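You operate a simulated robot arm through the tools that you are given. There is no shell and no other tool.

You run a simulated robot arm. Do the job below in one go: nothing can be reset, and whatever is moved stays where it is left.

JOB
Scrub the plate on the teal mat clean with the green sponge.
Fine: dip the sponge in the tub of suds first; it goes into the caddy pressed out; the plate stays on the mat; leave the plates on the hob alone.

It is judged by the outcome, as a careful person would: the job done as asked, and still so three seconds after it is handed in. It fails if anything else is knocked over, pushed out of place, dropped, spilled or broken.

ROBOT AND FRAMES
A 7-joint arm with a two-finger parallel gripper, fixed in place. Base frame: the origin is at the foot of the arm, x ahead of it, y to its left, z up; the work surface is at about z = 903. Lengths are in mm, angles in degrees, forces in N, time in s.
With the tool pointing down near the work surface it reaches from about 240 to 680 mm from the base axis. Its first joint turns from -66.0 to 66.0 degrees. Payload 2.4 kg.
Tool frame: the origin (TCP) lies between the finger pads and is the grasp point; the fingertips stand 30 mm ahead of it; z points along the fingers, y is the line along which they close. The gripper opens to 94 mm. The fingers are 28 mm wide and 10 mm thick; the gripper's body (50 by 96 mm) begins 55 mm behind the TCP.
Orientation is that of the tool frame in the base frame, as a unit quaternion [x, y, z, w]. With the fingers straight down and closing along the base's y, the tool's x points along the base's -x, its y along +y and its z along -z.

CONTROLS
- The arm moves only by the tool play_rows. Its argument "commands" is a list of rows, each a list of 7 numbers: the shift along the base's x, y, z in units of 40 mm (1.0 is 40 mm), then the turn, a rotation vector about the base's x, y, z in units of 4 degrees (1.0 is 4 degrees), then the finger opening in mm, from 0 to 94. In form: [[x, y, z, ax, ay, az, claw], ...]. A call has 1 to 20 rows; each row shifts and turns the commanded pose from where the row before left it. A call with a number of a shift or a turn outside -1 to 1 is refused whole. Each row takes 0.2 s and may step no farther than 50 mm and 8.6 degrees from the row before; otherwise, or with a gripper value out of range, the whole call is refused. A pose out of reach is approached as far as the arm can. The call stops where the force on the tool passes 40 N (or 10 N more than at its start, if that is more) or the arm is blocked; 0.2 s more then pass. The fingers move at their own pace (about 153 mm/s each) and stop on an object; they squeeze with about 35 N. The grip force told is the motor's: it shows also when the fingers shut on nothing. Time passes only in rows, and 0.2 s behind the last, so rows that do not move let the fingers close. The reply holds the time, the measured pose of the TCP, the force on the tool along the base axes, the opening and the grip force, in the units named above and with some noise, with the torque about the TCP (base axes, N m) and any sound that the robot's microphone picked up.
- Cameras (640 x 400 px; columns grow to the right, rows downward): "scene" is fixed at [27.3, 466.3, 1441.1]; the picture's right is [-0.86, -0.51, 0.00], its down [-0.32, 0.52, -0.79] and it looks along [0.41, -0.68, -0.61] (base axes); focal length 330 px, centre (320, 200). "wrist" rides on the gripper at [76, 14, -102] in the tool frame; the picture's right is [-0.18, 0.98, 0.00], its down [-0.75, -0.14, -0.64] and it looks along [-0.63, -0.12, 0.77] (tool axes); focal length 243 px, centre (320, 200). There is no depth. A picture from a camera that has moved, and an enlarged one, comes with that camera's place and axes in the base frame and with its lens.
- snapshot(camera): a new picture of that camera. The clock stands still meanwhile.
- enlarge(camera, box): a new picture of the part [left, top, right, bottom] of that camera's present view, enlarged. The clock stands still meanwhile.
- sign_off(): hands the job in; it is judged then, once.

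Places have to be worked out from the pictures, the camera data and where the tool is seen. Open the gripper and draw the arm clear of the work before you hand the job in, unless the task says otherwise.

The tools are called after "Request:" as name(argument=value, ...) on one line, values as JSON. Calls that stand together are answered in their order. play_rows: Moves the arm, as the interface text tells. Its arguments: {"type":"object","properties":{"commands":{"type":"array","items":{"type":"array","items":{"type":"number"}}}},"required":["commands"]} The other tools are called the same way: snapshot (camera) takes a picture; enlarge (camera, box) takes an enlarged picture of a part of a camera's view; sign_off () hands the job in.

At the start:

```text
time: 0.0
tcp_pos: [395.2, 84.6, 1210.5]
tool_rot: [-0.001, 1.0, 0.0, -0.001]
ft_force: [-0.4, -0.1, 0.2]
moment: [0.02, 0.0, 0.0]
gripper_width: 94.1
grasp_force: 0.1
```

scene: 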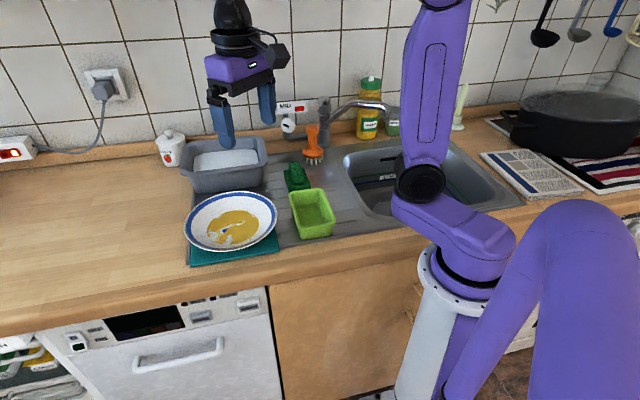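
wrist: 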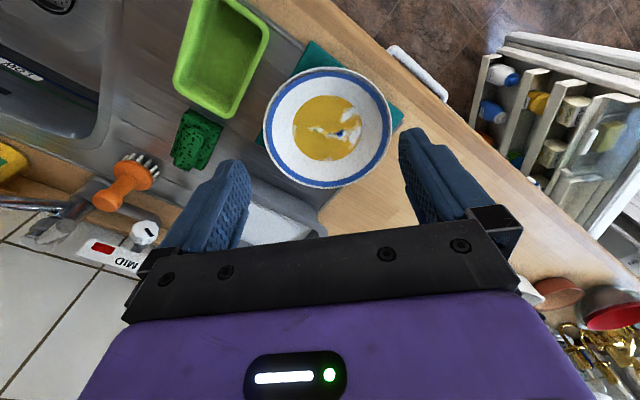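

I see a plate with a yellow stain on the teal mat, a grey tub with suds, a green sponge by the sink, and a lime caddy. First I take enlarged views to locate them.

Request:
enlarge(camera="scene", box=[170, 120, 350, 280])

Request:
enlarge(camera="wrist", box=[100, 0, 420, 240])

Request:
enlarge(camera="scene", box=[270, 80, 420, 200])

```text
2.50 times, centred on (260, 200) of scene
camera zoom: at [27.3, 466.3, 1441.1], right [-0.86, -0.51, 0.0], down [-0.32, 0.52, -0.79], along [0.41, -0.68, -0.61], focal length 824 px, centre (470, 200)
```

zoom: 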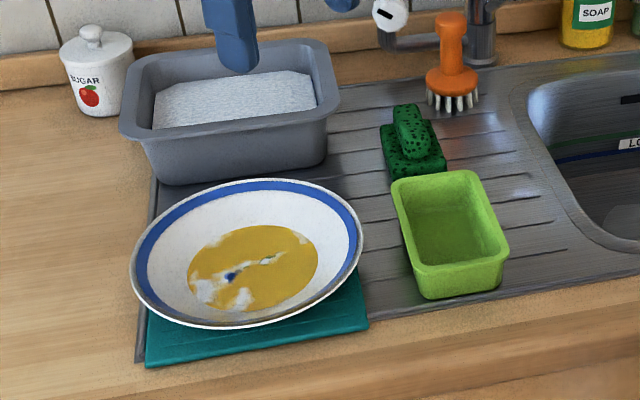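

```text
1.67 times, centred on (260, 120) of wrist
camera zoom: at [317.9, 100.0, 1314.2], right [0.18, 0.98, 0.0], down [0.75, -0.14, 0.64], along [0.63, -0.12, -0.77], focal length 404 px, centre (420, 333)
```

zoom: 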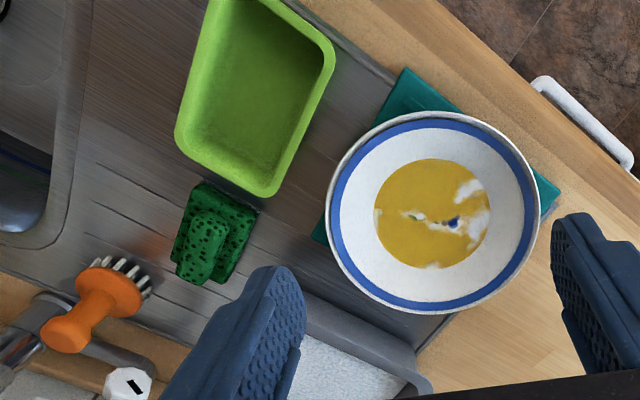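

```text
3.33 times, centred on (345, 140) of scene
camera zoom: at [27.3, 466.3, 1441.1], right [-0.86, -0.51, 0.0], down [-0.32, 0.52, -0.79], along [0.41, -0.68, -0.61], focal length 1099 px, centre (237, 400)
```

zoom: 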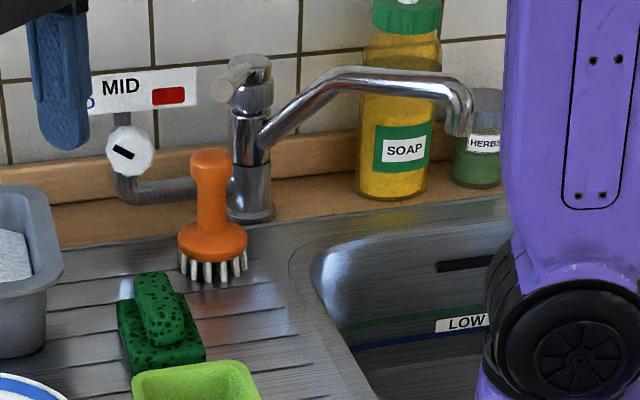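

The sponge seems to lie near (470, -150) with its long axis along about (0.7, -0.7). The tub is near (640, -70), the plate near (490, 85) and the caddy near (420, -80). I move above the sponge with the gripper turned -45° and look again.

Request:
play_rows(commands=[[0.14, -0.49, -0.1, 0, 0, -0.94, 94], [0.14, -0.49, -0.1, 0, 0, -0.94, 94], [0.14, -0.49, -0.1, 0, 0, -0.94, 94], [0.14, -0.49, -0.1, 0, 0, -0.94, 94], [0.14, -0.49, -0.1, 0, 0, -0.94, 94], [0.14, -0.49, -0.1, 0, 0, -0.94, 94], [0.14, -0.49, -0.1, 0, 0, -0.94, 94], [0.14, -0.49, -0.1, 0, 0, -0.94, 94], [0.14, -0.49, -0.1, 0, 0, -0.94, 94], [0.14, -0.49, -0.1, 0, 0, -0.94, 94], [0.14, -0.49, -0.1, 0, 0, -0.94, 94], [0.14, -0.49, -0.1, 0, 0, -0.94, 94], [0, 0, 0, 0, 0, 0, 94]])

Request:
snapshot(camera="wrist")

Request:
snapshot(camera="scene")

```text
time: 2.8
tcp_pos: [461.2, -151.6, 1163.4]
tool_rot: [0.384, 0.923, 0.0, 0.0]
ft_force: [0.0, 0.8, 1.0]
moment: [-0.03, 0.0, -0.01]
gripper_width: 93.8
grasp_force: 0.0
```

```text
taken
camera wrist: at [417.8, -86.2, 1266.6], right [0.83, 0.56, 0.0], down [0.43, -0.63, 0.64], along [0.36, -0.53, -0.77], focal length 243 px, centre (320, 200)
```

wrist: 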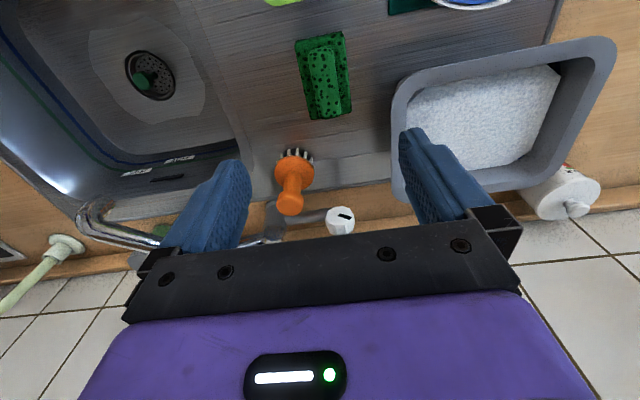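

```text
taken
```

scene: 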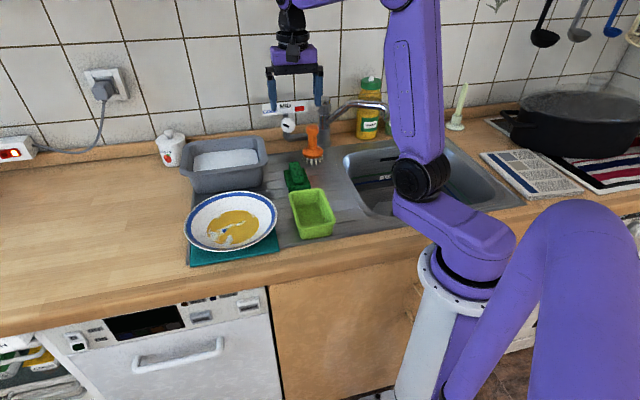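

The view from above is clear now; I enlarge the sponge and the tub from the wrist camera to get their outlines.

Request:
enlarge(camera="wrist", box=[260, 0, 400, 130])

Request:
enlarge(camera="wrist", box=[370, 0, 630, 230])

```text
3.08 times, centred on (330, 65) of wrist
camera zoom: at [417.8, -86.2, 1266.6], right [0.83, 0.56, 0.0], down [0.43, -0.63, 0.64], along [0.36, -0.53, -0.77], focal length 746 px, centre (289, 615)
```

zoom: 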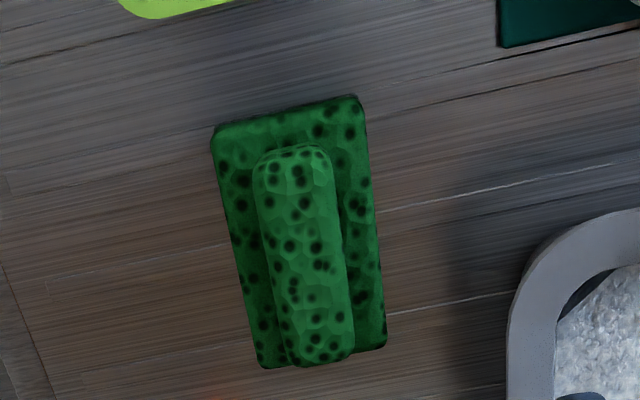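

```text
1.74 times, centred on (500, 115) of wrist
camera zoom: at [417.8, -86.2, 1266.6], right [0.83, 0.56, 0.0], down [0.43, -0.63, 0.64], along [0.36, -0.53, -0.77], focal length 422 px, centre (7, 348)
```

zoom: 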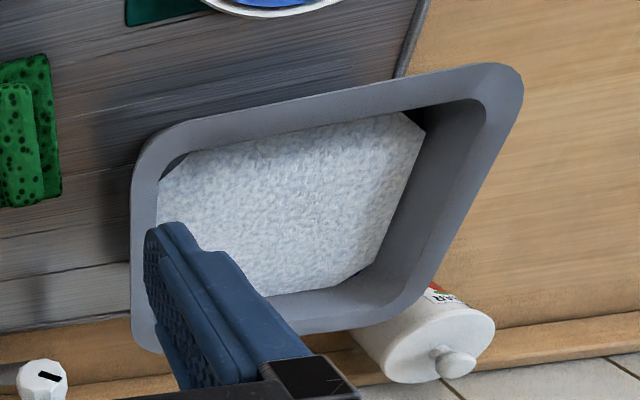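

The sponge body is about 57 x 95 mm, centred near (470, -150) and aligned with the gripper. It has a ridge handle about 28 mm wide, topping out near z≈948. I lower to just above the handle with a partial opening and check.

Request:
play_rows(commands=[[0.1, 0.0, -0.9, 0, 0, 0, 64], [0.1, 0.0, -0.9, 0, 0, 0, 64], [0, 0.0, -0.9, 0, 0, 0, 64], [0, 0, -0.9, 0, 0, 0, 64], [0, 0, -0.8, 0, 0, 0, 64], [0, 0, 0, 0, 0, 0, 64]])

Request:
snapshot(camera="wrist")

Request:
enlarge(camera="scene", box=[250, 100, 350, 220])

```text
time: 4.2
tcp_pos: [468.5, -149.6, 986.9]
tool_rot: [0.383, 0.924, 0.0, 0.0]
ft_force: [0.0, 0.7, 0.1]
moment: [-0.03, -0.04, 0.02]
gripper_width: 64.0
grasp_force: 0.1
```

```text
taken
camera wrist: at [424.9, -84.9, 1090.6], right [0.83, 0.56, 0.0], down [0.43, -0.63, 0.64], along [0.36, -0.53, -0.77], focal length 243 px, centre (320, 200)
```

wrist: 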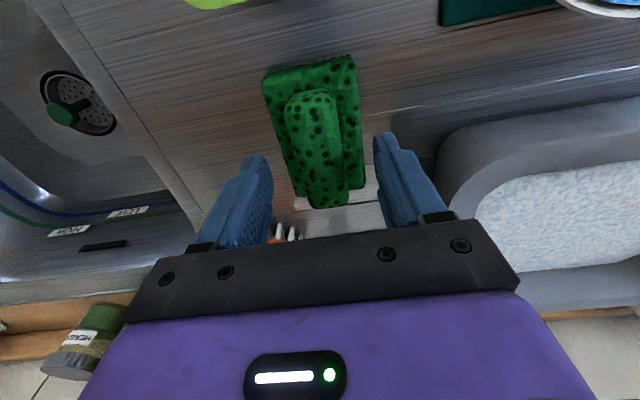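

```text
3.33 times, centred on (300, 160) of scene
camera zoom: at [27.3, 466.3, 1441.1], right [-0.86, -0.51, 0.0], down [-0.32, 0.52, -0.79], along [0.41, -0.68, -0.61], focal length 1099 px, centre (387, 333)
```

zoom: 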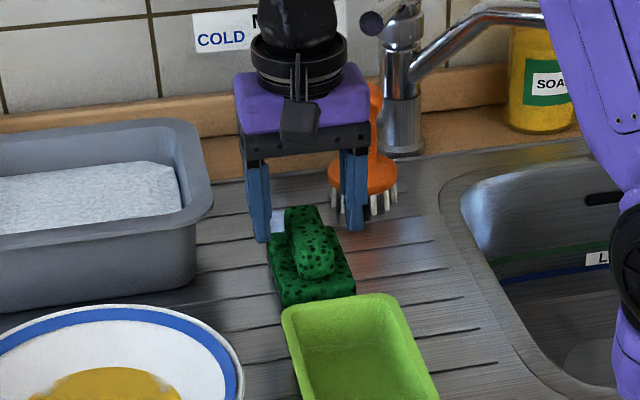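

The fingers straddle the handle and are centred on it to within a few mm. I go down to about z=962 so the fingertips sit just above the sponge body, then close.

Request:
play_rows(commands=[[0.02, 0, -0.3, 0, 0, 0, 64], [0, 0, -0.3, 0, 0, 0, 64], [0, 0, 0, 0, 0, 0, 64]])

Request:
enlarge(camera="scene", box=[250, 100, 350, 220])

```text
time: 5.0
tcp_pos: [469.5, -149.6, 961.9]
tool_rot: [0.384, 0.924, 0.0, 0.0]
ft_force: [0.2, -0.6, 0.3]
moment: [-0.01, 0.01, 0.02]
gripper_width: 64.0
grasp_force: 0.0
```

```text
3.33 times, centred on (300, 160) of scene
camera zoom: at [27.3, 466.3, 1441.1], right [-0.86, -0.51, 0.0], down [-0.32, 0.52, -0.79], along [0.41, -0.68, -0.61], focal length 1099 px, centre (387, 333)
```

zoom: 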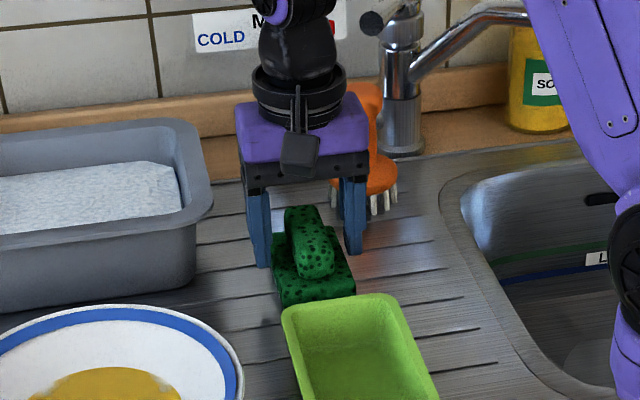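

No contact yet and the handle is between the pads, so I close on it.

Request:
play_rows(commands=[[0, 0, 0, 0, 0, 0, 15], [0, 0, 0, 0, 0, 0, 15], [0, 0, 0, 0, 0, 0, 15]])

Request:
snapshot(camera="wrist")

```text
time: 5.8
tcp_pos: [471.2, -149.2, 963.2]
tool_rot: [0.383, 0.924, -0.001, 0.0]
ft_force: [0.2, 0.1, 0.8]
moment: [0.07, -0.1, -0.02]
gripper_width: 33.6
grasp_force: 34.8
```

```text
taken
camera wrist: at [426.4, -84.9, 1066.5], right [0.83, 0.56, 0.0], down [0.43, -0.63, 0.64], along [0.36, -0.53, -0.77], focal length 243 px, centre (320, 200)
```

wrist: 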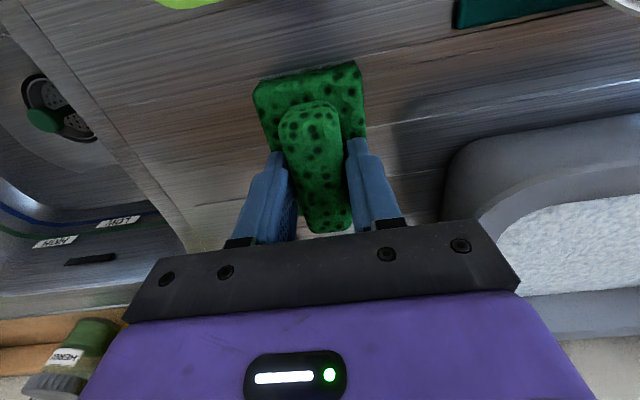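

The handle is gripped at 33.6 mm with 35 N. I lift straight up and check that the sponge comes along.

Request:
play_rows(commands=[[0, 0, 0.4, 0, 0, 0, 15], [0, 0, 0.8, 0, 0, 0, 15], [0, 0, 0.9, 0, 0, 0, 15], [0, 0, 0.9, 0, 0, 0, 15], [0, 0, 0.9, 0, 0, 0, 15], [0, 0, 0, 0, 0, 0, 15]])

Request:
snapshot(camera="wrist")

Request:
snapshot(camera="scene")

Request:
enlarge(camera="scene", box=[170, 100, 350, 250])

```text
time: 7.2
tcp_pos: [469.0, -150.7, 1119.3]
tool_rot: [0.383, 0.924, 0.0, 0.0]
ft_force: [0.3, 0.7, -1.3]
moment: [0.0, 0.01, 0.01]
gripper_width: 33.8
grasp_force: 34.8
```

```text
taken
camera wrist: at [425.9, -85.7, 1222.8], right [0.83, 0.56, 0.0], down [0.43, -0.63, 0.64], along [0.36, -0.53, -0.77], focal length 243 px, centre (320, 200)
```

wrist: 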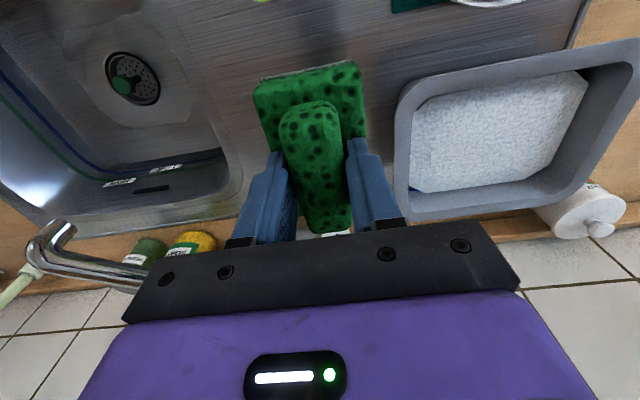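

```text
taken
```

scene: 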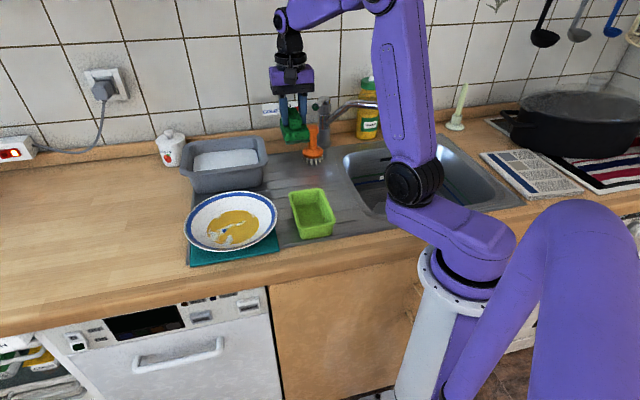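

```text
2.67 times, centred on (260, 175) of scene
camera zoom: at [27.3, 466.3, 1441.1], right [-0.86, -0.51, 0.0], down [-0.32, 0.52, -0.79], along [0.41, -0.68, -0.61], focal length 879 px, centre (480, 267)
```

zoom: 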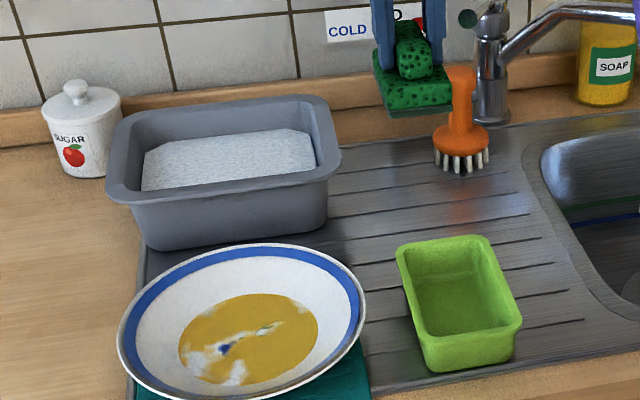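

The sponge is held firmly. The tub rim comes out at about z≈995, centred near (640, -77), with the suds level near 955. Its long side runs along (0.68, 0.73), so I turn the sponge 90° to match it while moving over the tub.

Request:
play_rows(commands=[[0.186, 0.08, 0, 0, 0, 0.98, 15], [0.186, 0.08, 0, 0, 0, 0.98, 15], [0.186, 0.08, 0, 0, 0, 0.98, 15], [0.186, 0.08, 0, 0, 0, 0.98, 15], [0.186, 0.08, 0, 0, 0, 0.98, 15], [0.186, 0.08, 0, 0, 0, 0.98, 15], [0.186, 0.08, 0, 0, 0, 0.98, 15], [0.186, 0.08, 0, 0, 0, 0.98, 15], [0.186, 0.08, 0, 0, 0, 0.98, 15], [0.186, 0.08, 0, 0, 0, 0.98, 15], [0.186, 0.08, 0, 0, 0, 0.98, 15], [0.186, 0.08, 0, 0, 0, 0.98, 15], [0.186, 0.08, 0, 0, 0, 0.98, 15], [0.186, 0.08, 0, 0, 0, 0.98, 15], [0.186, 0.08, 0, 0, 0, 0.98, 15], [0.186, 0.08, 0, 0, 0, 0.98, 15], [0.186, 0.08, 0, 0, 0, 0.98, 15], [0.186, 0.08, 0, 0, 0, 0.98, 15], [0.186, 0.08, 0, 0, 0, 0.98, 15], [0.186, 0.08, 0, 0, 0, 0.98, 15]])

Request:
play_rows(commands=[[0.186, 0.08, 0, 0, 0, 0.98, 15], [0.186, 0.08, 0, 0, 0, 0.98, 15], [0.186, 0.08, 0, 0, 0, 0.98, 15], [0, 0, 0, 0, 0, 0, 15]])

Request:
snapshot(camera="wrist")

Request:
snapshot(camera="scene")

Request:
enlarge(camera="scene", box=[150, 60, 330, 210])

```text
time: 11.4
tcp_pos: [618.6, -86.1, 1117.6]
tool_rot: [-0.287, 0.958, -0.001, 0.0]
ft_force: [0.2, -0.1, -0.8]
moment: [0.01, -0.02, 0.02]
gripper_width: 33.2
grasp_force: 35.0
```

```text
time: 12.4
tcp_pos: [639.9, -76.4, 1118.6]
tool_rot: [-0.383, 0.924, 0.0, 0.0]
ft_force: [0.2, 0.0, -1.3]
moment: [0.0, 0.0, 0.02]
gripper_width: 33.3
grasp_force: 34.7
```

```text
taken
camera wrist: at [576.4, -119.5, 1222.4], right [-0.57, 0.82, 0.0], down [0.63, 0.43, 0.64], along [0.53, 0.36, -0.77], focal length 243 px, centre (320, 200)
```

wrist: 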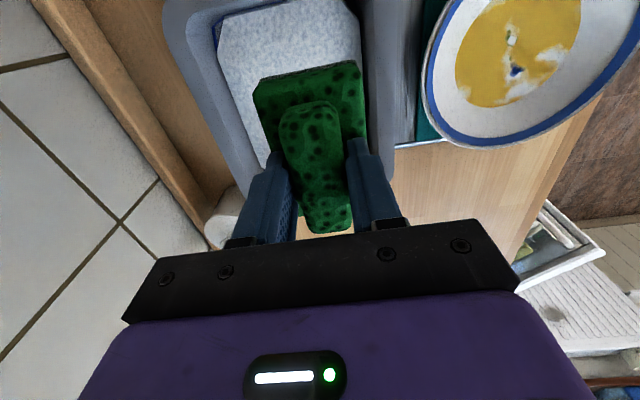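

```text
taken
```

scene: 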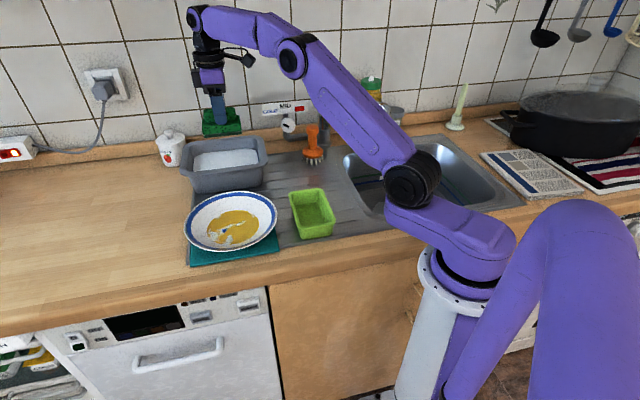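

```text
2.67 times, centred on (240, 135) of scene
camera zoom: at [27.3, 466.3, 1441.1], right [-0.86, -0.51, 0.0], down [-0.32, 0.52, -0.79], along [0.41, -0.68, -0.61], focal length 879 px, centre (533, 373)
```

zoom: 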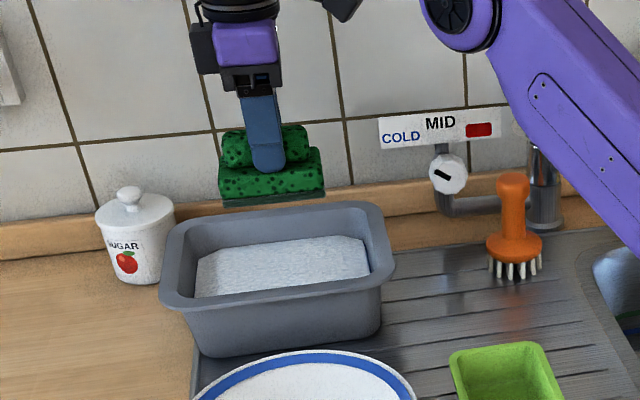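

The sponge hangs over the tub, but I want the tub's inner outline more exactly before going down, so I enlarge both views.

Request:
enlarge(camera="wrist", box=[150, 0, 450, 240])

Request:
enlarge(camera="scene", box=[170, 125, 280, 205])

```text
1.67 times, centred on (300, 120) of wrist
camera zoom: at [576.4, -119.5, 1222.4], right [-0.57, 0.82, 0.0], down [0.63, 0.43, 0.64], along [0.53, 0.36, -0.77], focal length 404 px, centre (353, 333)
```

zoom: 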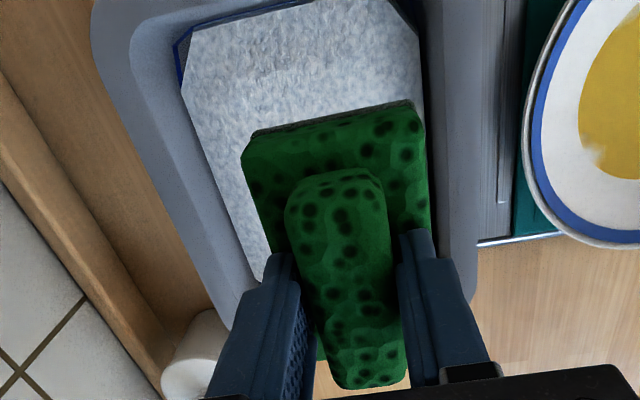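

```text
5.00 times, centred on (225, 165) of scene
camera zoom: at [27.3, 466.3, 1441.1], right [-0.86, -0.51, 0.0], down [-0.32, 0.52, -0.79], along [0.41, -0.68, -0.61], focal length 1648 px, centre (795, 375)
```

zoom: 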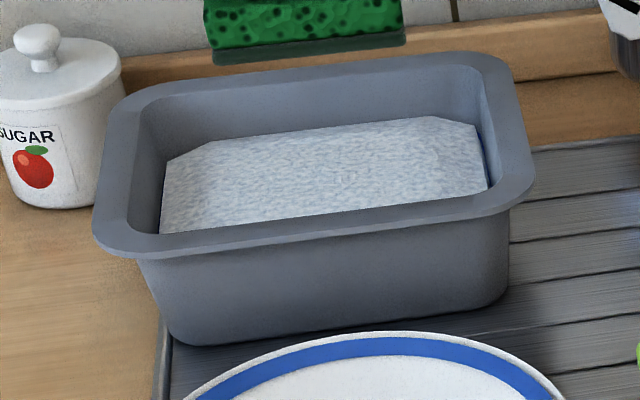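

Combining both views, the tub's inside at suds level runs about 133 x 180 mm, centred near (663, -80), with suds at about z≈955. I shift slightly toward its middle and go down part way to verify clearance.

Request:
play_rows(commands=[[0.12, -0.12, 0, 0, 0, 0, 15], [0.13, -0.13, 0, 0, 0, 0, 15], [0, 0, -0.6, 0, 0, 0, 15], [0, 0, -0.7, 0, 0, 0, 15], [0, 0, -0.6, 0, 0, 0, 15], [0, 0, -0.4, 0, 0, 0, 15], [0, 0, 0, 0, 0, 0, 15]])

Request:
enlarge(camera="wrist", box=[150, 0, 450, 240])

Request:
enlarge(camera="scene", box=[170, 105, 280, 205])

```text
time: 14.0
tcp_pos: [649.6, -87.2, 1026.6]
tool_rot: [-0.383, 0.924, 0.001, 0.0]
ft_force: [-0.2, -0.4, -0.5]
moment: [0.02, 0.01, -0.02]
gripper_width: 33.6
grasp_force: 35.0
```

```text
1.67 times, centred on (300, 120) of wrist
camera zoom: at [586.4, -129.7, 1129.9], right [-0.57, 0.82, 0.0], down [0.63, 0.43, 0.64], along [0.53, 0.36, -0.77], focal length 404 px, centre (353, 333)
```

zoom: 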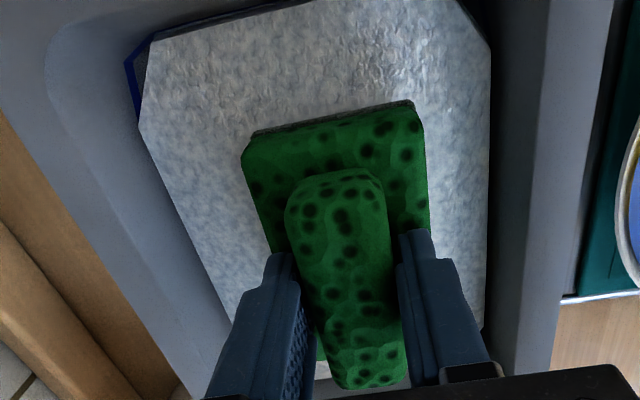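

```text
4.00 times, centred on (225, 155) of scene
camera zoom: at [27.3, 466.3, 1441.1], right [-0.86, -0.51, 0.0], down [-0.32, 0.52, -0.79], along [0.41, -0.68, -0.61], focal length 1319 px, centre (700, 380)
```

zoom: 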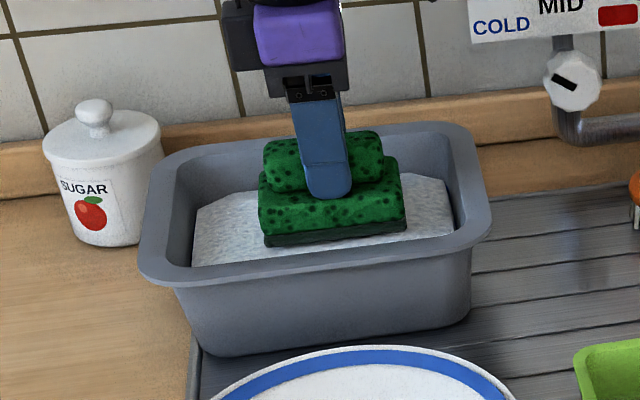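

The sponge is centred with about 30 mm clearance all round. I lower it slowly into the suds to about TCP z=985.

Request:
play_rows(commands=[[0, 0, -0.25, 0, 0, 0, 15], [0, 0, -0.25, 0, 0, 0, 15], [0, 0, -0.25, 0, 0, 0, 15], [0, 0, -0.25, 0, 0, 0, 15], [0, 0, 0, 0, 0, 0, 15], [0, 0, 0, 0, 0, 0, 15]])

Request:
enlarge(camera="scene", box=[170, 105, 280, 205])

Request:
enlarge(camera="wrist", box=[150, 0, 450, 240])

```text
time: 15.4
tcp_pos: [649.9, -86.7, 987.3]
tool_rot: [-0.383, 0.924, 0.0, 0.0]
ft_force: [-0.3, 0.4, -1.2]
moment: [0.04, -0.04, 0.0]
gripper_width: 33.7
grasp_force: 35.1
```

```text
4.00 times, centred on (225, 155) of scene
camera zoom: at [27.4, 466.3, 1441.1], right [-0.86, -0.51, 0.0], down [-0.32, 0.52, -0.79], along [0.41, -0.68, -0.61], focal length 1319 px, centre (700, 380)
```

zoom: 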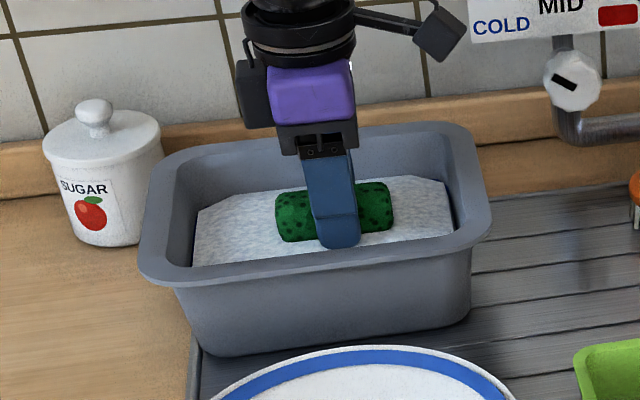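

```text
1.67 times, centred on (300, 120) of wrist
camera zoom: at [586.5, -129.8, 1090.2], right [-0.57, 0.82, 0.0], down [0.63, 0.43, 0.64], along [0.53, 0.36, -0.77], focal length 404 px, centre (353, 333)
```

zoom: 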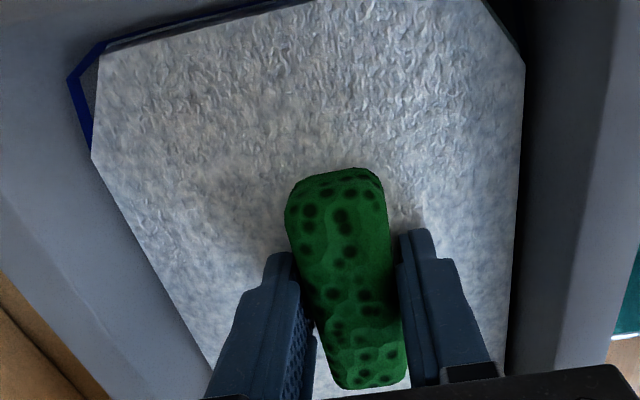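

The sponge body is fully under the suds with only the handle showing, and no contact force. I hold it a moment, lift it slowly, and let it drip over the tub.

Request:
play_rows(commands=[[0, 0, 0, 0, 0, 0, 15], [0, 0, 0, 0, 0, 0, 15], [0, 0, 0, 0, 0, 0, 15], [0, 0, 0, 0, 0, 0, 15], [0, 0, 0.25, 0, 0, 0, 15], [0, 0, 0.25, 0, 0, 0, 15], [0, 0, 0.3, 0, 0, 0, 15], [0, 0, 0.3, 0, 0, 0, 15], [0, 0, 0.3, 0, 0, 0, 15], [0, 0, 0, 0, 0, 0, 15], [0, 0, 0, 0, 0, 0, 15], [0, 0, 0, 0, 0, 0, 15], [0, 0, 0, 0, 0, 0, 15], [0, 0, 0, 0, 0, 0, 15], [0, 0, 0, 0, 0, 0, 15]])

Request:
enlarge(camera="scene", box=[170, 105, 280, 205])

Request:
enlarge(camera="wrist", box=[150, 0, 450, 240])

```text
time: 18.6
tcp_pos: [651.1, -87.0, 1041.5]
tool_rot: [-0.382, 0.924, 0.0, 0.0]
ft_force: [0.7, 0.1, -1.1]
moment: [-0.03, 0.0, 0.03]
gripper_width: 33.8
grasp_force: 35.1
```

```text
4.00 times, centred on (225, 155) of scene
camera zoom: at [27.4, 466.3, 1441.1], right [-0.86, -0.51, 0.0], down [-0.32, 0.52, -0.79], along [0.41, -0.68, -0.61], focal length 1319 px, centre (700, 380)
```

zoom: 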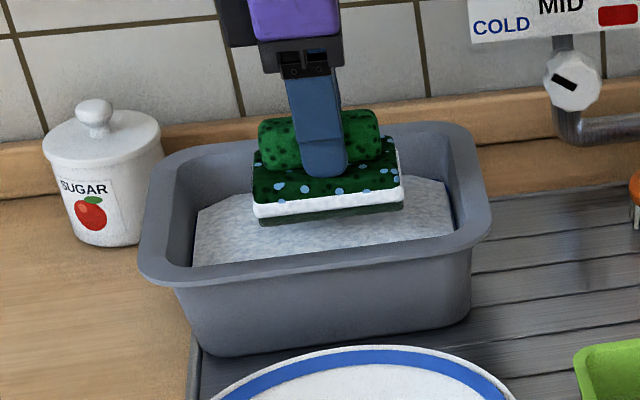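

```text
1.67 times, centred on (300, 120) of wrist
camera zoom: at [586.6, -129.6, 1145.9], right [-0.57, 0.82, 0.0], down [0.63, 0.43, 0.64], along [0.53, 0.36, -0.77], focal length 404 px, centre (353, 333)
```

zoom: 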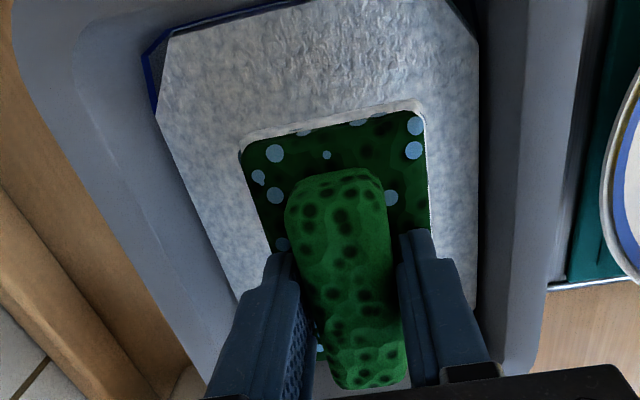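

The sponge is now visibly soaked: blue water spots and white suds. With the arm out of the way I enlarge the plate and caddy in the scene view to fix their geometry.

Request:
enlarge(camera="scene", box=[175, 180, 295, 275])

Request:
enlarge(camera="scene", box=[270, 170, 350, 250])

```text
4.21 times, centred on (235, 228) of scene
camera zoom: at [27.4, 466.3, 1441.1], right [-0.86, -0.51, 0.0], down [-0.32, 0.52, -0.79], along [0.41, -0.68, -0.61], focal length 1388 px, centre (678, 84)
```

zoom: 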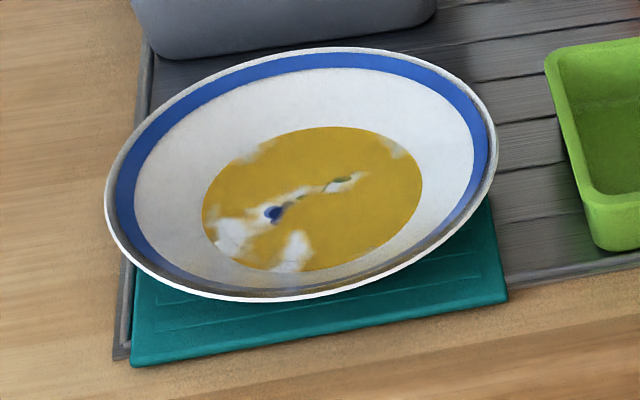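

```text
5.00 times, centred on (310, 210) of scene
camera zoom: at [27.4, 466.3, 1441.1], right [-0.86, -0.51, 0.0], down [-0.32, 0.52, -0.79], along [0.41, -0.68, -0.61], focal length 1648 px, centre (370, 150)
```

zoom: 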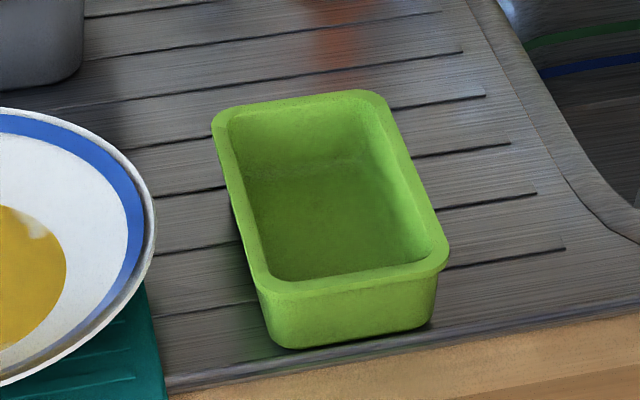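

The stain is centred near (489, 83), about 120 mm across, on the plate floor at roughly z≈920, with the rim about 20 mm higher. I carry the soaked sponge there at a safe height.

Request:
play_rows(commands=[[0, 0, 0.7, 0, 0, 0, 15], [0, 0, 0.7, 0, 0, 0, 15], [-0.506, 0.531, 0, 0, 0, 0, 15], [-0.506, 0.531, 0, 0, 0, 0, 15], [-0.506, 0.531, 0, 0, 0, 0, 15], [-0.506, 0.531, 0, 0, 0, 0, 15], [-0.506, 0.531, 0, 0, 0, 0, 15], [-0.506, 0.531, 0, 0, 0, 0, 15], [-0.506, 0.531, 0, 0, 0, 0, 15], [-0.506, 0.531, 0, 0, 0, 0, 15], [0, 0, 0, 0, 0, 0, 15], [0, 0, 0, 0, 0, 0, 15]])

Request:
snapshot(camera="wrist")

Request:
snapshot(camera="scene")

Request:
enlarge(camera="scene", box=[170, 120, 300, 275])

```text
time: 21.2
tcp_pos: [487.9, 82.5, 1098.4]
tool_rot: [-0.383, 0.924, 0.0, 0.0]
ft_force: [0.7, -0.4, -0.1]
moment: [0.01, -0.04, 0.01]
gripper_width: 33.7
grasp_force: 34.3
```

```text
taken
camera wrist: at [424.1, 40.1, 1202.0], right [-0.57, 0.82, 0.0], down [0.63, 0.43, 0.64], along [0.53, 0.36, -0.77], focal length 243 px, centre (320, 200)
```

wrist: 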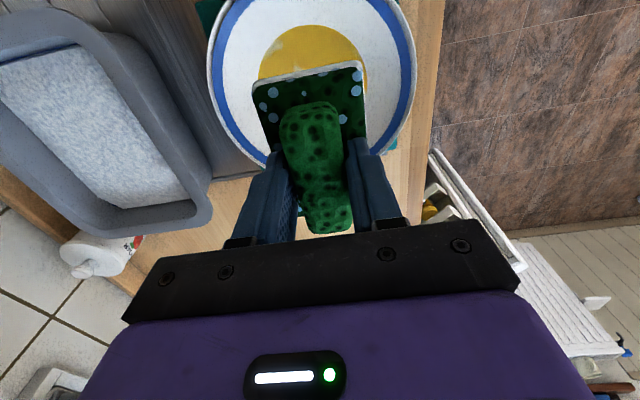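

```text
taken
```

scene: 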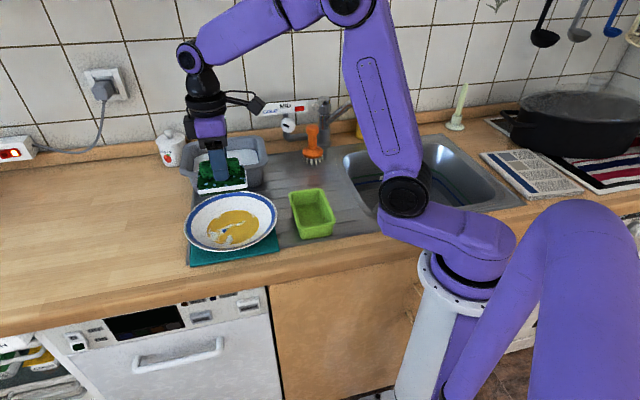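

```text
2.58 times, centred on (235, 198) of scene
camera zoom: at [27.3, 466.3, 1441.1], right [-0.86, -0.51, 0.0], down [-0.32, 0.52, -0.79], along [0.41, -0.68, -0.61], focal length 851 px, centre (539, 206)
```

zoom: 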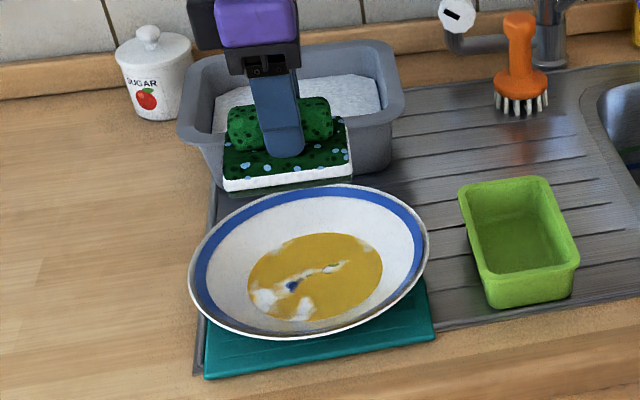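

I'm nearly centred; a second sighting puts the stain centre at about (495, 80). I correct by a few mm and lower toward the plate floor, slowing near contact.

Request:
play_rows(commands=[[0.09, -0.03, -0.6, 0, 0, 0, 15], [0.09, -0.03, -0.7, 0, 0, 0, 15], [0, 0, -0.7, 0, 0, 0, 15], [0, 0, -0.5, 0, 0, 0, 15], [0, 0, -0.2, 0, 0, 0, 15], [0, 0, 0, 0, 0, 0, 15]])

Request:
enlarge(camera="scene", box=[170, 140, 300, 275])

```text
time: 22.6
tcp_pos: [496.5, 80.9, 991.4]
tool_rot: [-0.383, 0.924, 0.0, -0.001]
ft_force: [-0.5, 0.3, -2.0]
moment: [-0.03, 0.05, -0.01]
gripper_width: 33.8
grasp_force: 34.6
```

```text
2.96 times, centred on (235, 208) of scene
camera zoom: at [27.3, 466.3, 1441.1], right [-0.86, -0.51, 0.0], down [-0.32, 0.52, -0.79], along [0.41, -0.68, -0.61], focal length 977 px, centre (572, 178)
```

zoom: 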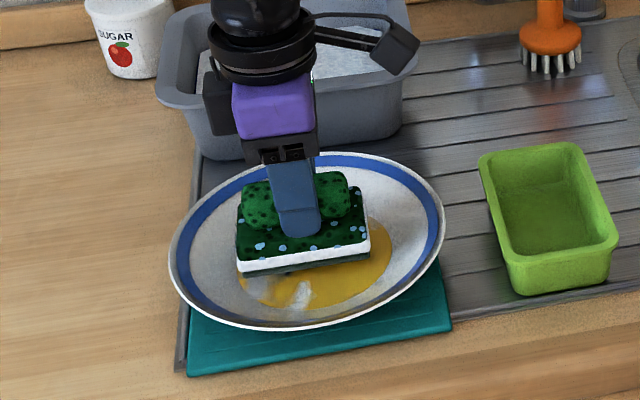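

No contact yet and the sponge is inside the rim. I creep down in small steps, watching the force.

Request:
play_rows(commands=[[0, 0, -0.08, 0, 0, 0, 15], [0, 0, -0.08, 0, 0, 0, 15], [0, 0, 0, 0, 0, 0, 15]])

Request:
play_rows(commands=[[0, 0, -0.06, 0, 0, 0, 15], [0, 0, 0, 0, 0, 0, 15]])

```text
time: 23.4
tcp_pos: [495.2, 80.3, 985.3]
tool_rot: [-0.382, 0.924, 0.001, 0.0]
ft_force: [-0.3, 1.2, -1.2]
moment: [0.03, 0.01, 0.0]
gripper_width: 33.6
grasp_force: 34.4
```

```text
time: 24.0
tcp_pos: [495.0, 79.9, 981.8]
tool_rot: [-0.382, 0.924, 0.0, 0.0]
ft_force: [-0.3, 0.2, -0.9]
moment: [-0.03, 0.0, 0.03]
gripper_width: 33.4
grasp_force: 35.3
```

Still free. I continue down in 2 mm steps.

Request:
play_rows(commands=[[0, 0, -0.05, 0, 0, 0, 15], [0, 0, 0, 0, 0, 0, 15]])

Request:
play_rows(commands=[[0, 0, -0.05, 0, 0, 0, 15], [0, 0, 0, 0, 0, 0, 15]])

```text
time: 24.6
tcp_pos: [497.4, 81.2, 979.9]
tool_rot: [-0.382, 0.924, 0.0, 0.0]
ft_force: [-0.6, 0.8, -0.6]
moment: [0.0, 0.02, 0.02]
gripper_width: 33.8
grasp_force: 34.8
```

```text
time: 25.2
tcp_pos: [495.8, 79.7, 978.7]
tool_rot: [-0.383, 0.924, 0.001, 0.0]
ft_force: [0.4, -0.3, -1.8]
moment: [0.02, 0.01, -0.03]
gripper_width: 34.1
grasp_force: 35.0
```

Request:
play_rows(commands=[[0, 0, -0.05, 0, 0, 0, 15], [0, 0, 0, 0, 0, 0, 15]])

Request:
enlarge(camera="scene", box=[180, 170, 290, 260])

```text
time: 25.8
tcp_pos: [496.1, 80.3, 976.2]
tool_rot: [-0.383, 0.924, 0.0, 0.0]
ft_force: [-0.2, 0.2, 0.2]
moment: [0.03, -0.03, -0.02]
gripper_width: 33.9
grasp_force: 35.0
```

```text
4.44 times, centred on (235, 215) of scene
camera zoom: at [27.3, 466.3, 1441.1], right [-0.86, -0.51, 0.0], down [-0.32, 0.52, -0.79], along [0.41, -0.68, -0.61], focal length 1465 px, centre (698, 133)
```

zoom: 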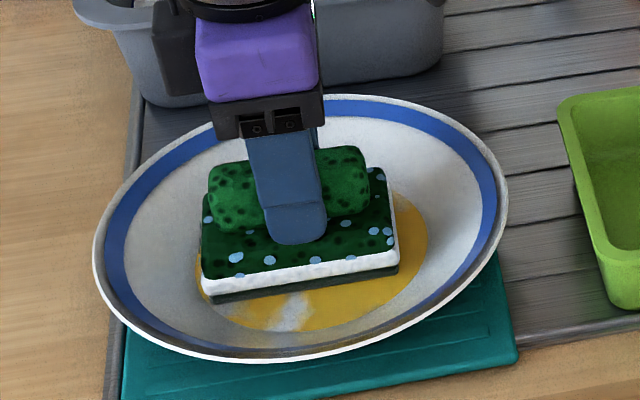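

The force reading has begun to shift (from -1.3 to +0.2), so contact is close. I go down a further 2 mm.

Request:
play_rows(commands=[[0, 0, -0.05, 0, 0, 0, 15], [0, 0, 0, 0, 0, 0, 15]])

```text
time: 26.4
tcp_pos: [496.1, 79.6, 975.5]
tool_rot: [-0.383, 0.924, 0.0, 0.002]
ft_force: [-4.2, -2.8, 29.9]
moment: [-0.31, 0.57, -0.03]
gripper_width: 33.7
grasp_force: 34.6
```

Firm contact at 30 N, and stiff, so the floor contact sits at TCP z≈975.5. I ease off under a millimetre to bring the pressing force to around 10–15 N before scrubbing.

Request:
play_rows(commands=[[0, 0, 0.02, 0, 0, 0, 15], [0, 0, 0, 0, 0, 0, 15]])

```text
time: 27.0
tcp_pos: [496.2, 79.7, 975.1]
tool_rot: [-0.383, 0.924, -0.001, 0.002]
ft_force: [-0.7, -0.3, 27.0]
moment: [-0.1, 0.15, 0.02]
gripper_width: 33.4
grasp_force: 34.6
```

Still 27 N, so I raise another 0.8 mm.

Request:
play_rows(commands=[[0, 0, 0.02, 0, 0, 0, 15], [0, 0, 0, 0, 0, 0, 15]])

```text
time: 27.6
tcp_pos: [495.5, 80.2, 976.0]
tool_rot: [-0.383, 0.924, -0.001, 0.001]
ft_force: [4.3, 0.9, 15.8]
moment: [0.1, -0.25, 0.0]
gripper_width: 33.4
grasp_force: 34.6
```

At about 16 N I start with short strokes around the centre to see how the plate and the forces respond.

Request:
play_rows(commands=[[0.1, 0.1, 0, 0, 0, 0, 15], [0.1, 0.1, 0, 0, 0, 0, 15], [-0.1, -0.1, 0, 0, 0, 0, 15], [-0.1, -0.1, 0, 0, 0, 0, 15], [-0.1, -0.1, 0, 0, 0, 0, 15], [-0.1, -0.1, 0, 0, 0, 0, 15], [0.1, 0.1, 0, 0, 0, 0, 15], [0.1, 0.1, 0, 0, 0, 0, 15]])

Request:
enlarge(camera="scene", box=[180, 170, 290, 260])

```text
time: 28.2
tcp_pos: [500.6, 83.8, 975.6]
tool_rot: [-0.382, 0.924, 0.0, -0.006]
ft_force: [-6.7, -3.1, 13.9]
moment: [0.19, -0.21, 0.21]
gripper_width: 33.5
grasp_force: 35.1
stopped in row 3: the force on the tool passed its limit at 44 N (the readings are from after the stop); the commanded pose is now the measured one
```

```text
4.44 times, centred on (235, 215) of scene
camera zoom: at [26.9, 466.1, 1441.2], right [-0.86, -0.51, 0.0], down [-0.31, 0.52, -0.79], along [0.41, -0.68, -0.61], focal length 1465 px, centre (698, 133)
```

zoom: 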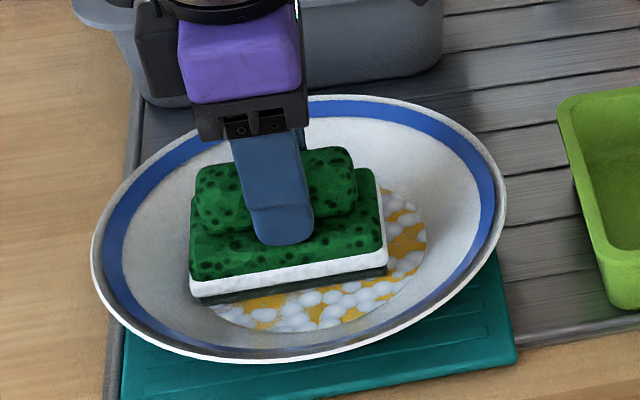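

The press released suds onto the stain (bubbles visible) and the blue wet spots on the sponge are gone. The short stroke hit the force limit, probably where the sponge corners meet the sloped wall. I lift a little and look at the plate.

Request:
play_rows(commands=[[-0.1, -0.08, 0.3, 0, 0, 0, 15], [0, 0, 0.5, 0, 0, 0, 15], [0, 0, 0.9, 0, 0, 0, 15], [0, 0, 0.9, 0, 0, 0, 15], [0, 0, 0, 0, 0, 0, 15]])

Request:
enlarge(camera="scene", box=[180, 170, 290, 260])

Request:
snapshot(camera="wrist")

```text
time: 29.4
tcp_pos: [496.6, 80.6, 1080.0]
tool_rot: [-0.382, 0.924, 0.0, -0.005]
ft_force: [0.2, -0.9, -0.9]
moment: [0.02, 0.03, 0.03]
gripper_width: 33.3
grasp_force: 34.8
```

```text
4.44 times, centred on (235, 215) of scene
camera zoom: at [27.3, 466.3, 1441.1], right [-0.86, -0.51, 0.0], down [-0.32, 0.52, -0.79], along [0.41, -0.68, -0.61], focal length 1465 px, centre (698, 133)
```

zoom: 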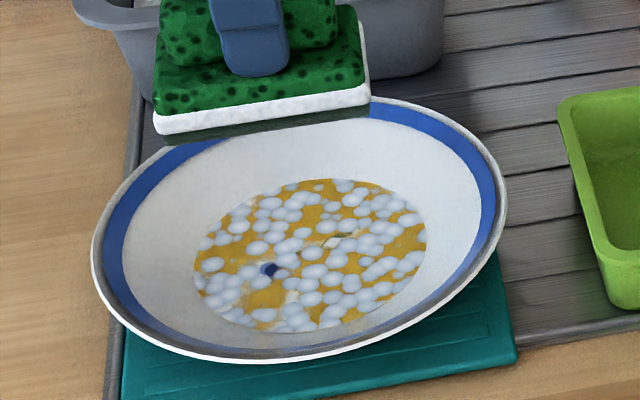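

```text
taken
camera wrist: at [433.7, 38.8, 1183.5], right [-0.56, 0.83, 0.0], down [0.64, 0.44, 0.63], along [0.52, 0.36, -0.77], focal length 243 px, centre (320, 200)
```

wrist: 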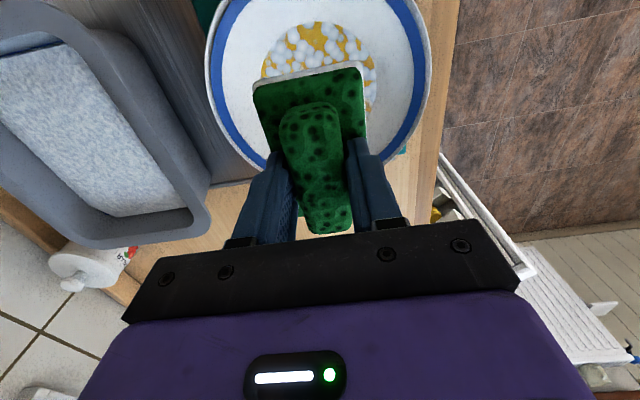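

Suds now cover the whole stain but the yellow remains, so it needs scrubbing strokes. I undo the small tilt, go back down to light contact, and use gentler pressure.

Request:
play_rows(commands=[[-0.03, -0.01, -0.7, 0.055, -0.13, 0, 15], [0, 0, -0.8, 0, 0, 0, 15], [0, 0, -0.6, 0, 0, 0, 15], [0, 0, -0.3, 0, 0, 0, 15], [0, 0, -0.1, 0, 0, 0, 15], [0, 0, 0, 0, 0, 0, 15]])

Request:
play_rows(commands=[[0, 0, -0.05, 0, 0, 0, 15], [0, 0, 0, 0, 0, 0, 15]])

```text
time: 30.8
tcp_pos: [495.5, 81.3, 979.2]
tool_rot: [-0.382, 0.924, 0.0, -0.001]
ft_force: [-0.2, -0.4, -0.5]
moment: [0.03, -0.01, 0.02]
gripper_width: 33.6
grasp_force: 34.8
```

```text
time: 31.4
tcp_pos: [494.7, 81.1, 975.9]
tool_rot: [-0.382, 0.924, 0.0, 0.0]
ft_force: [0.7, 0.4, -0.3]
moment: [-0.01, -0.04, 0.0]
gripper_width: 33.4
grasp_force: 34.7
```

Nearly touching, so I lower by fractions of a millimetre for light pressure.

Request:
play_rows(commands=[[0, 0, -0.025, 0, 0, 0, 15], [0, 0, 0, 0, 0, 0, 15]])

```text
time: 32.0
tcp_pos: [495.4, 80.7, 976.3]
tool_rot: [-0.382, 0.924, -0.001, -0.001]
ft_force: [0.9, -1.0, -0.3]
moment: [0.04, 0.01, 0.02]
gripper_width: 33.6
grasp_force: 34.8
```

Still free of contact; another 0.8 mm.

Request:
play_rows(commands=[[0, 0, -0.02, 0, 0, 0, 15], [0, 0, 0, 0, 0, 0, 15]])

```text
time: 32.6
tcp_pos: [496.2, 81.1, 975.2]
tool_rot: [-0.383, 0.924, 0.0, 0.0]
ft_force: [-1.9, -2.0, 6.4]
moment: [0.09, 0.0, 0.05]
gripper_width: 33.4
grasp_force: 35.2
```

Light contact at about 7 N. I try short strokes of ±8 mm across the sponge and check the forces.

Request:
play_rows(commands=[[0.07, -0.07, 0, 0, 0, 0, 15], [0.07, -0.07, 0, 0, 0, 0, 15], [-0.07, 0.07, 0, 0, 0, 0, 15], [-0.07, 0.07, 0, 0, 0, 0, 15], [-0.07, 0.07, 0, 0, 0, 0, 15], [-0.07, 0.07, 0, 0, 0, 0, 15], [0.07, -0.07, 0, 0, 0, 0, 15], [0.07, -0.07, 0, 0, 0, 0, 15], [0, 0, 0, 0, 0, 0, 15]])

Request:
enlarge(camera="scene", box=[180, 170, 290, 260])

```text
time: 34.6
tcp_pos: [496.2, 80.6, 975.1]
tool_rot: [-0.383, 0.924, 0.0, 0.0]
ft_force: [-3.3, 6.0, 15.4]
moment: [0.31, 0.04, 0.06]
gripper_width: 33.5
grasp_force: 35.0
```

```text
4.44 times, centred on (235, 215) of scene
camera zoom: at [27.0, 466.4, 1441.1], right [-0.86, -0.51, 0.0], down [-0.31, 0.52, -0.79], along [0.41, -0.68, -0.61], focal length 1465 px, centre (698, 133)
```

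zoom: 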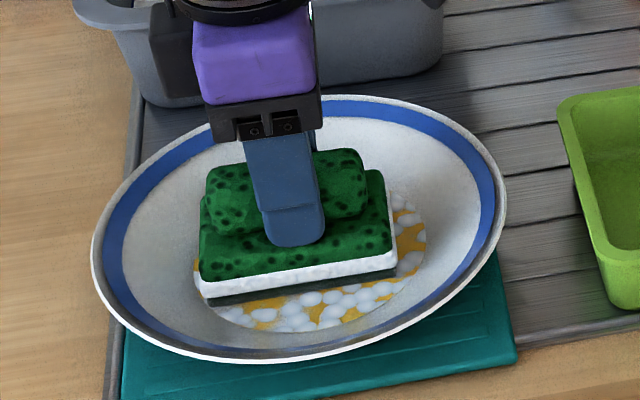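

That went well: no plate movement, 15 N. I do a larger pattern of strokes, easing up slightly at the ends.

Request:
play_rows(commands=[[0.08, -0.08, 0.01, 0, 0, 0, 15], [0.08, -0.08, 0.01, 0, 0, 0, 15], [0.08, -0.08, 0.01, 0, 0, 0, 15], [-0.08, 0.08, -0.01, 0, 0, 0, 15], [-0.08, 0.08, -0.01, 0, 0, 0, 15], [-0.08, 0.08, -0.01, 0, 0, 0, 15], [-0.08, 0.08, 0.01, 0, 0, 0, 15], [-0.08, 0.08, 0.01, 0, 0, 0, 15], [-0.08, 0.08, 0.01, 0, 0, 0, 15], [0.08, -0.08, -0.01, 0, 0, 0, 15], [0.08, -0.08, -0.01, 0, 0, 0, 15], [0.08, -0.08, -0.01, 0, 0, 0, 15], [0, 0, 0, 0, 0, 0, 15]])

Request:
enlarge(camera="scene", box=[180, 170, 290, 260])

```text
time: 37.4
tcp_pos: [495.7, 80.1, 975.0]
tool_rot: [-0.382, 0.924, -0.001, 0.0]
ft_force: [-1.6, 2.7, 8.7]
moment: [0.11, 0.09, 0.01]
gripper_width: 33.4
grasp_force: 35.1
```

```text
4.44 times, centred on (235, 215) of scene
camera zoom: at [27.2, 466.3, 1441.1], right [-0.86, -0.51, 0.0], down [-0.31, 0.52, -0.79], along [0.41, -0.68, -0.61], focal length 1465 px, centre (698, 133)
```

zoom: 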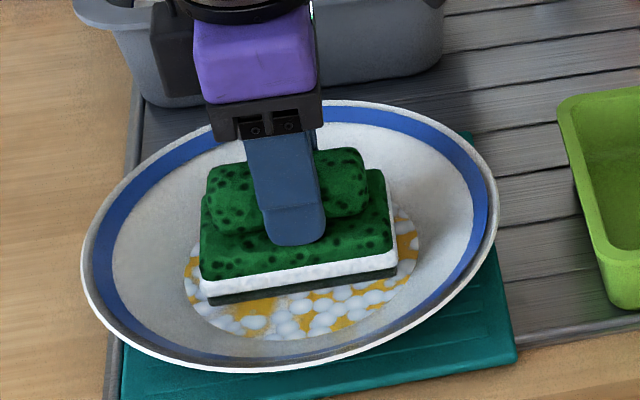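

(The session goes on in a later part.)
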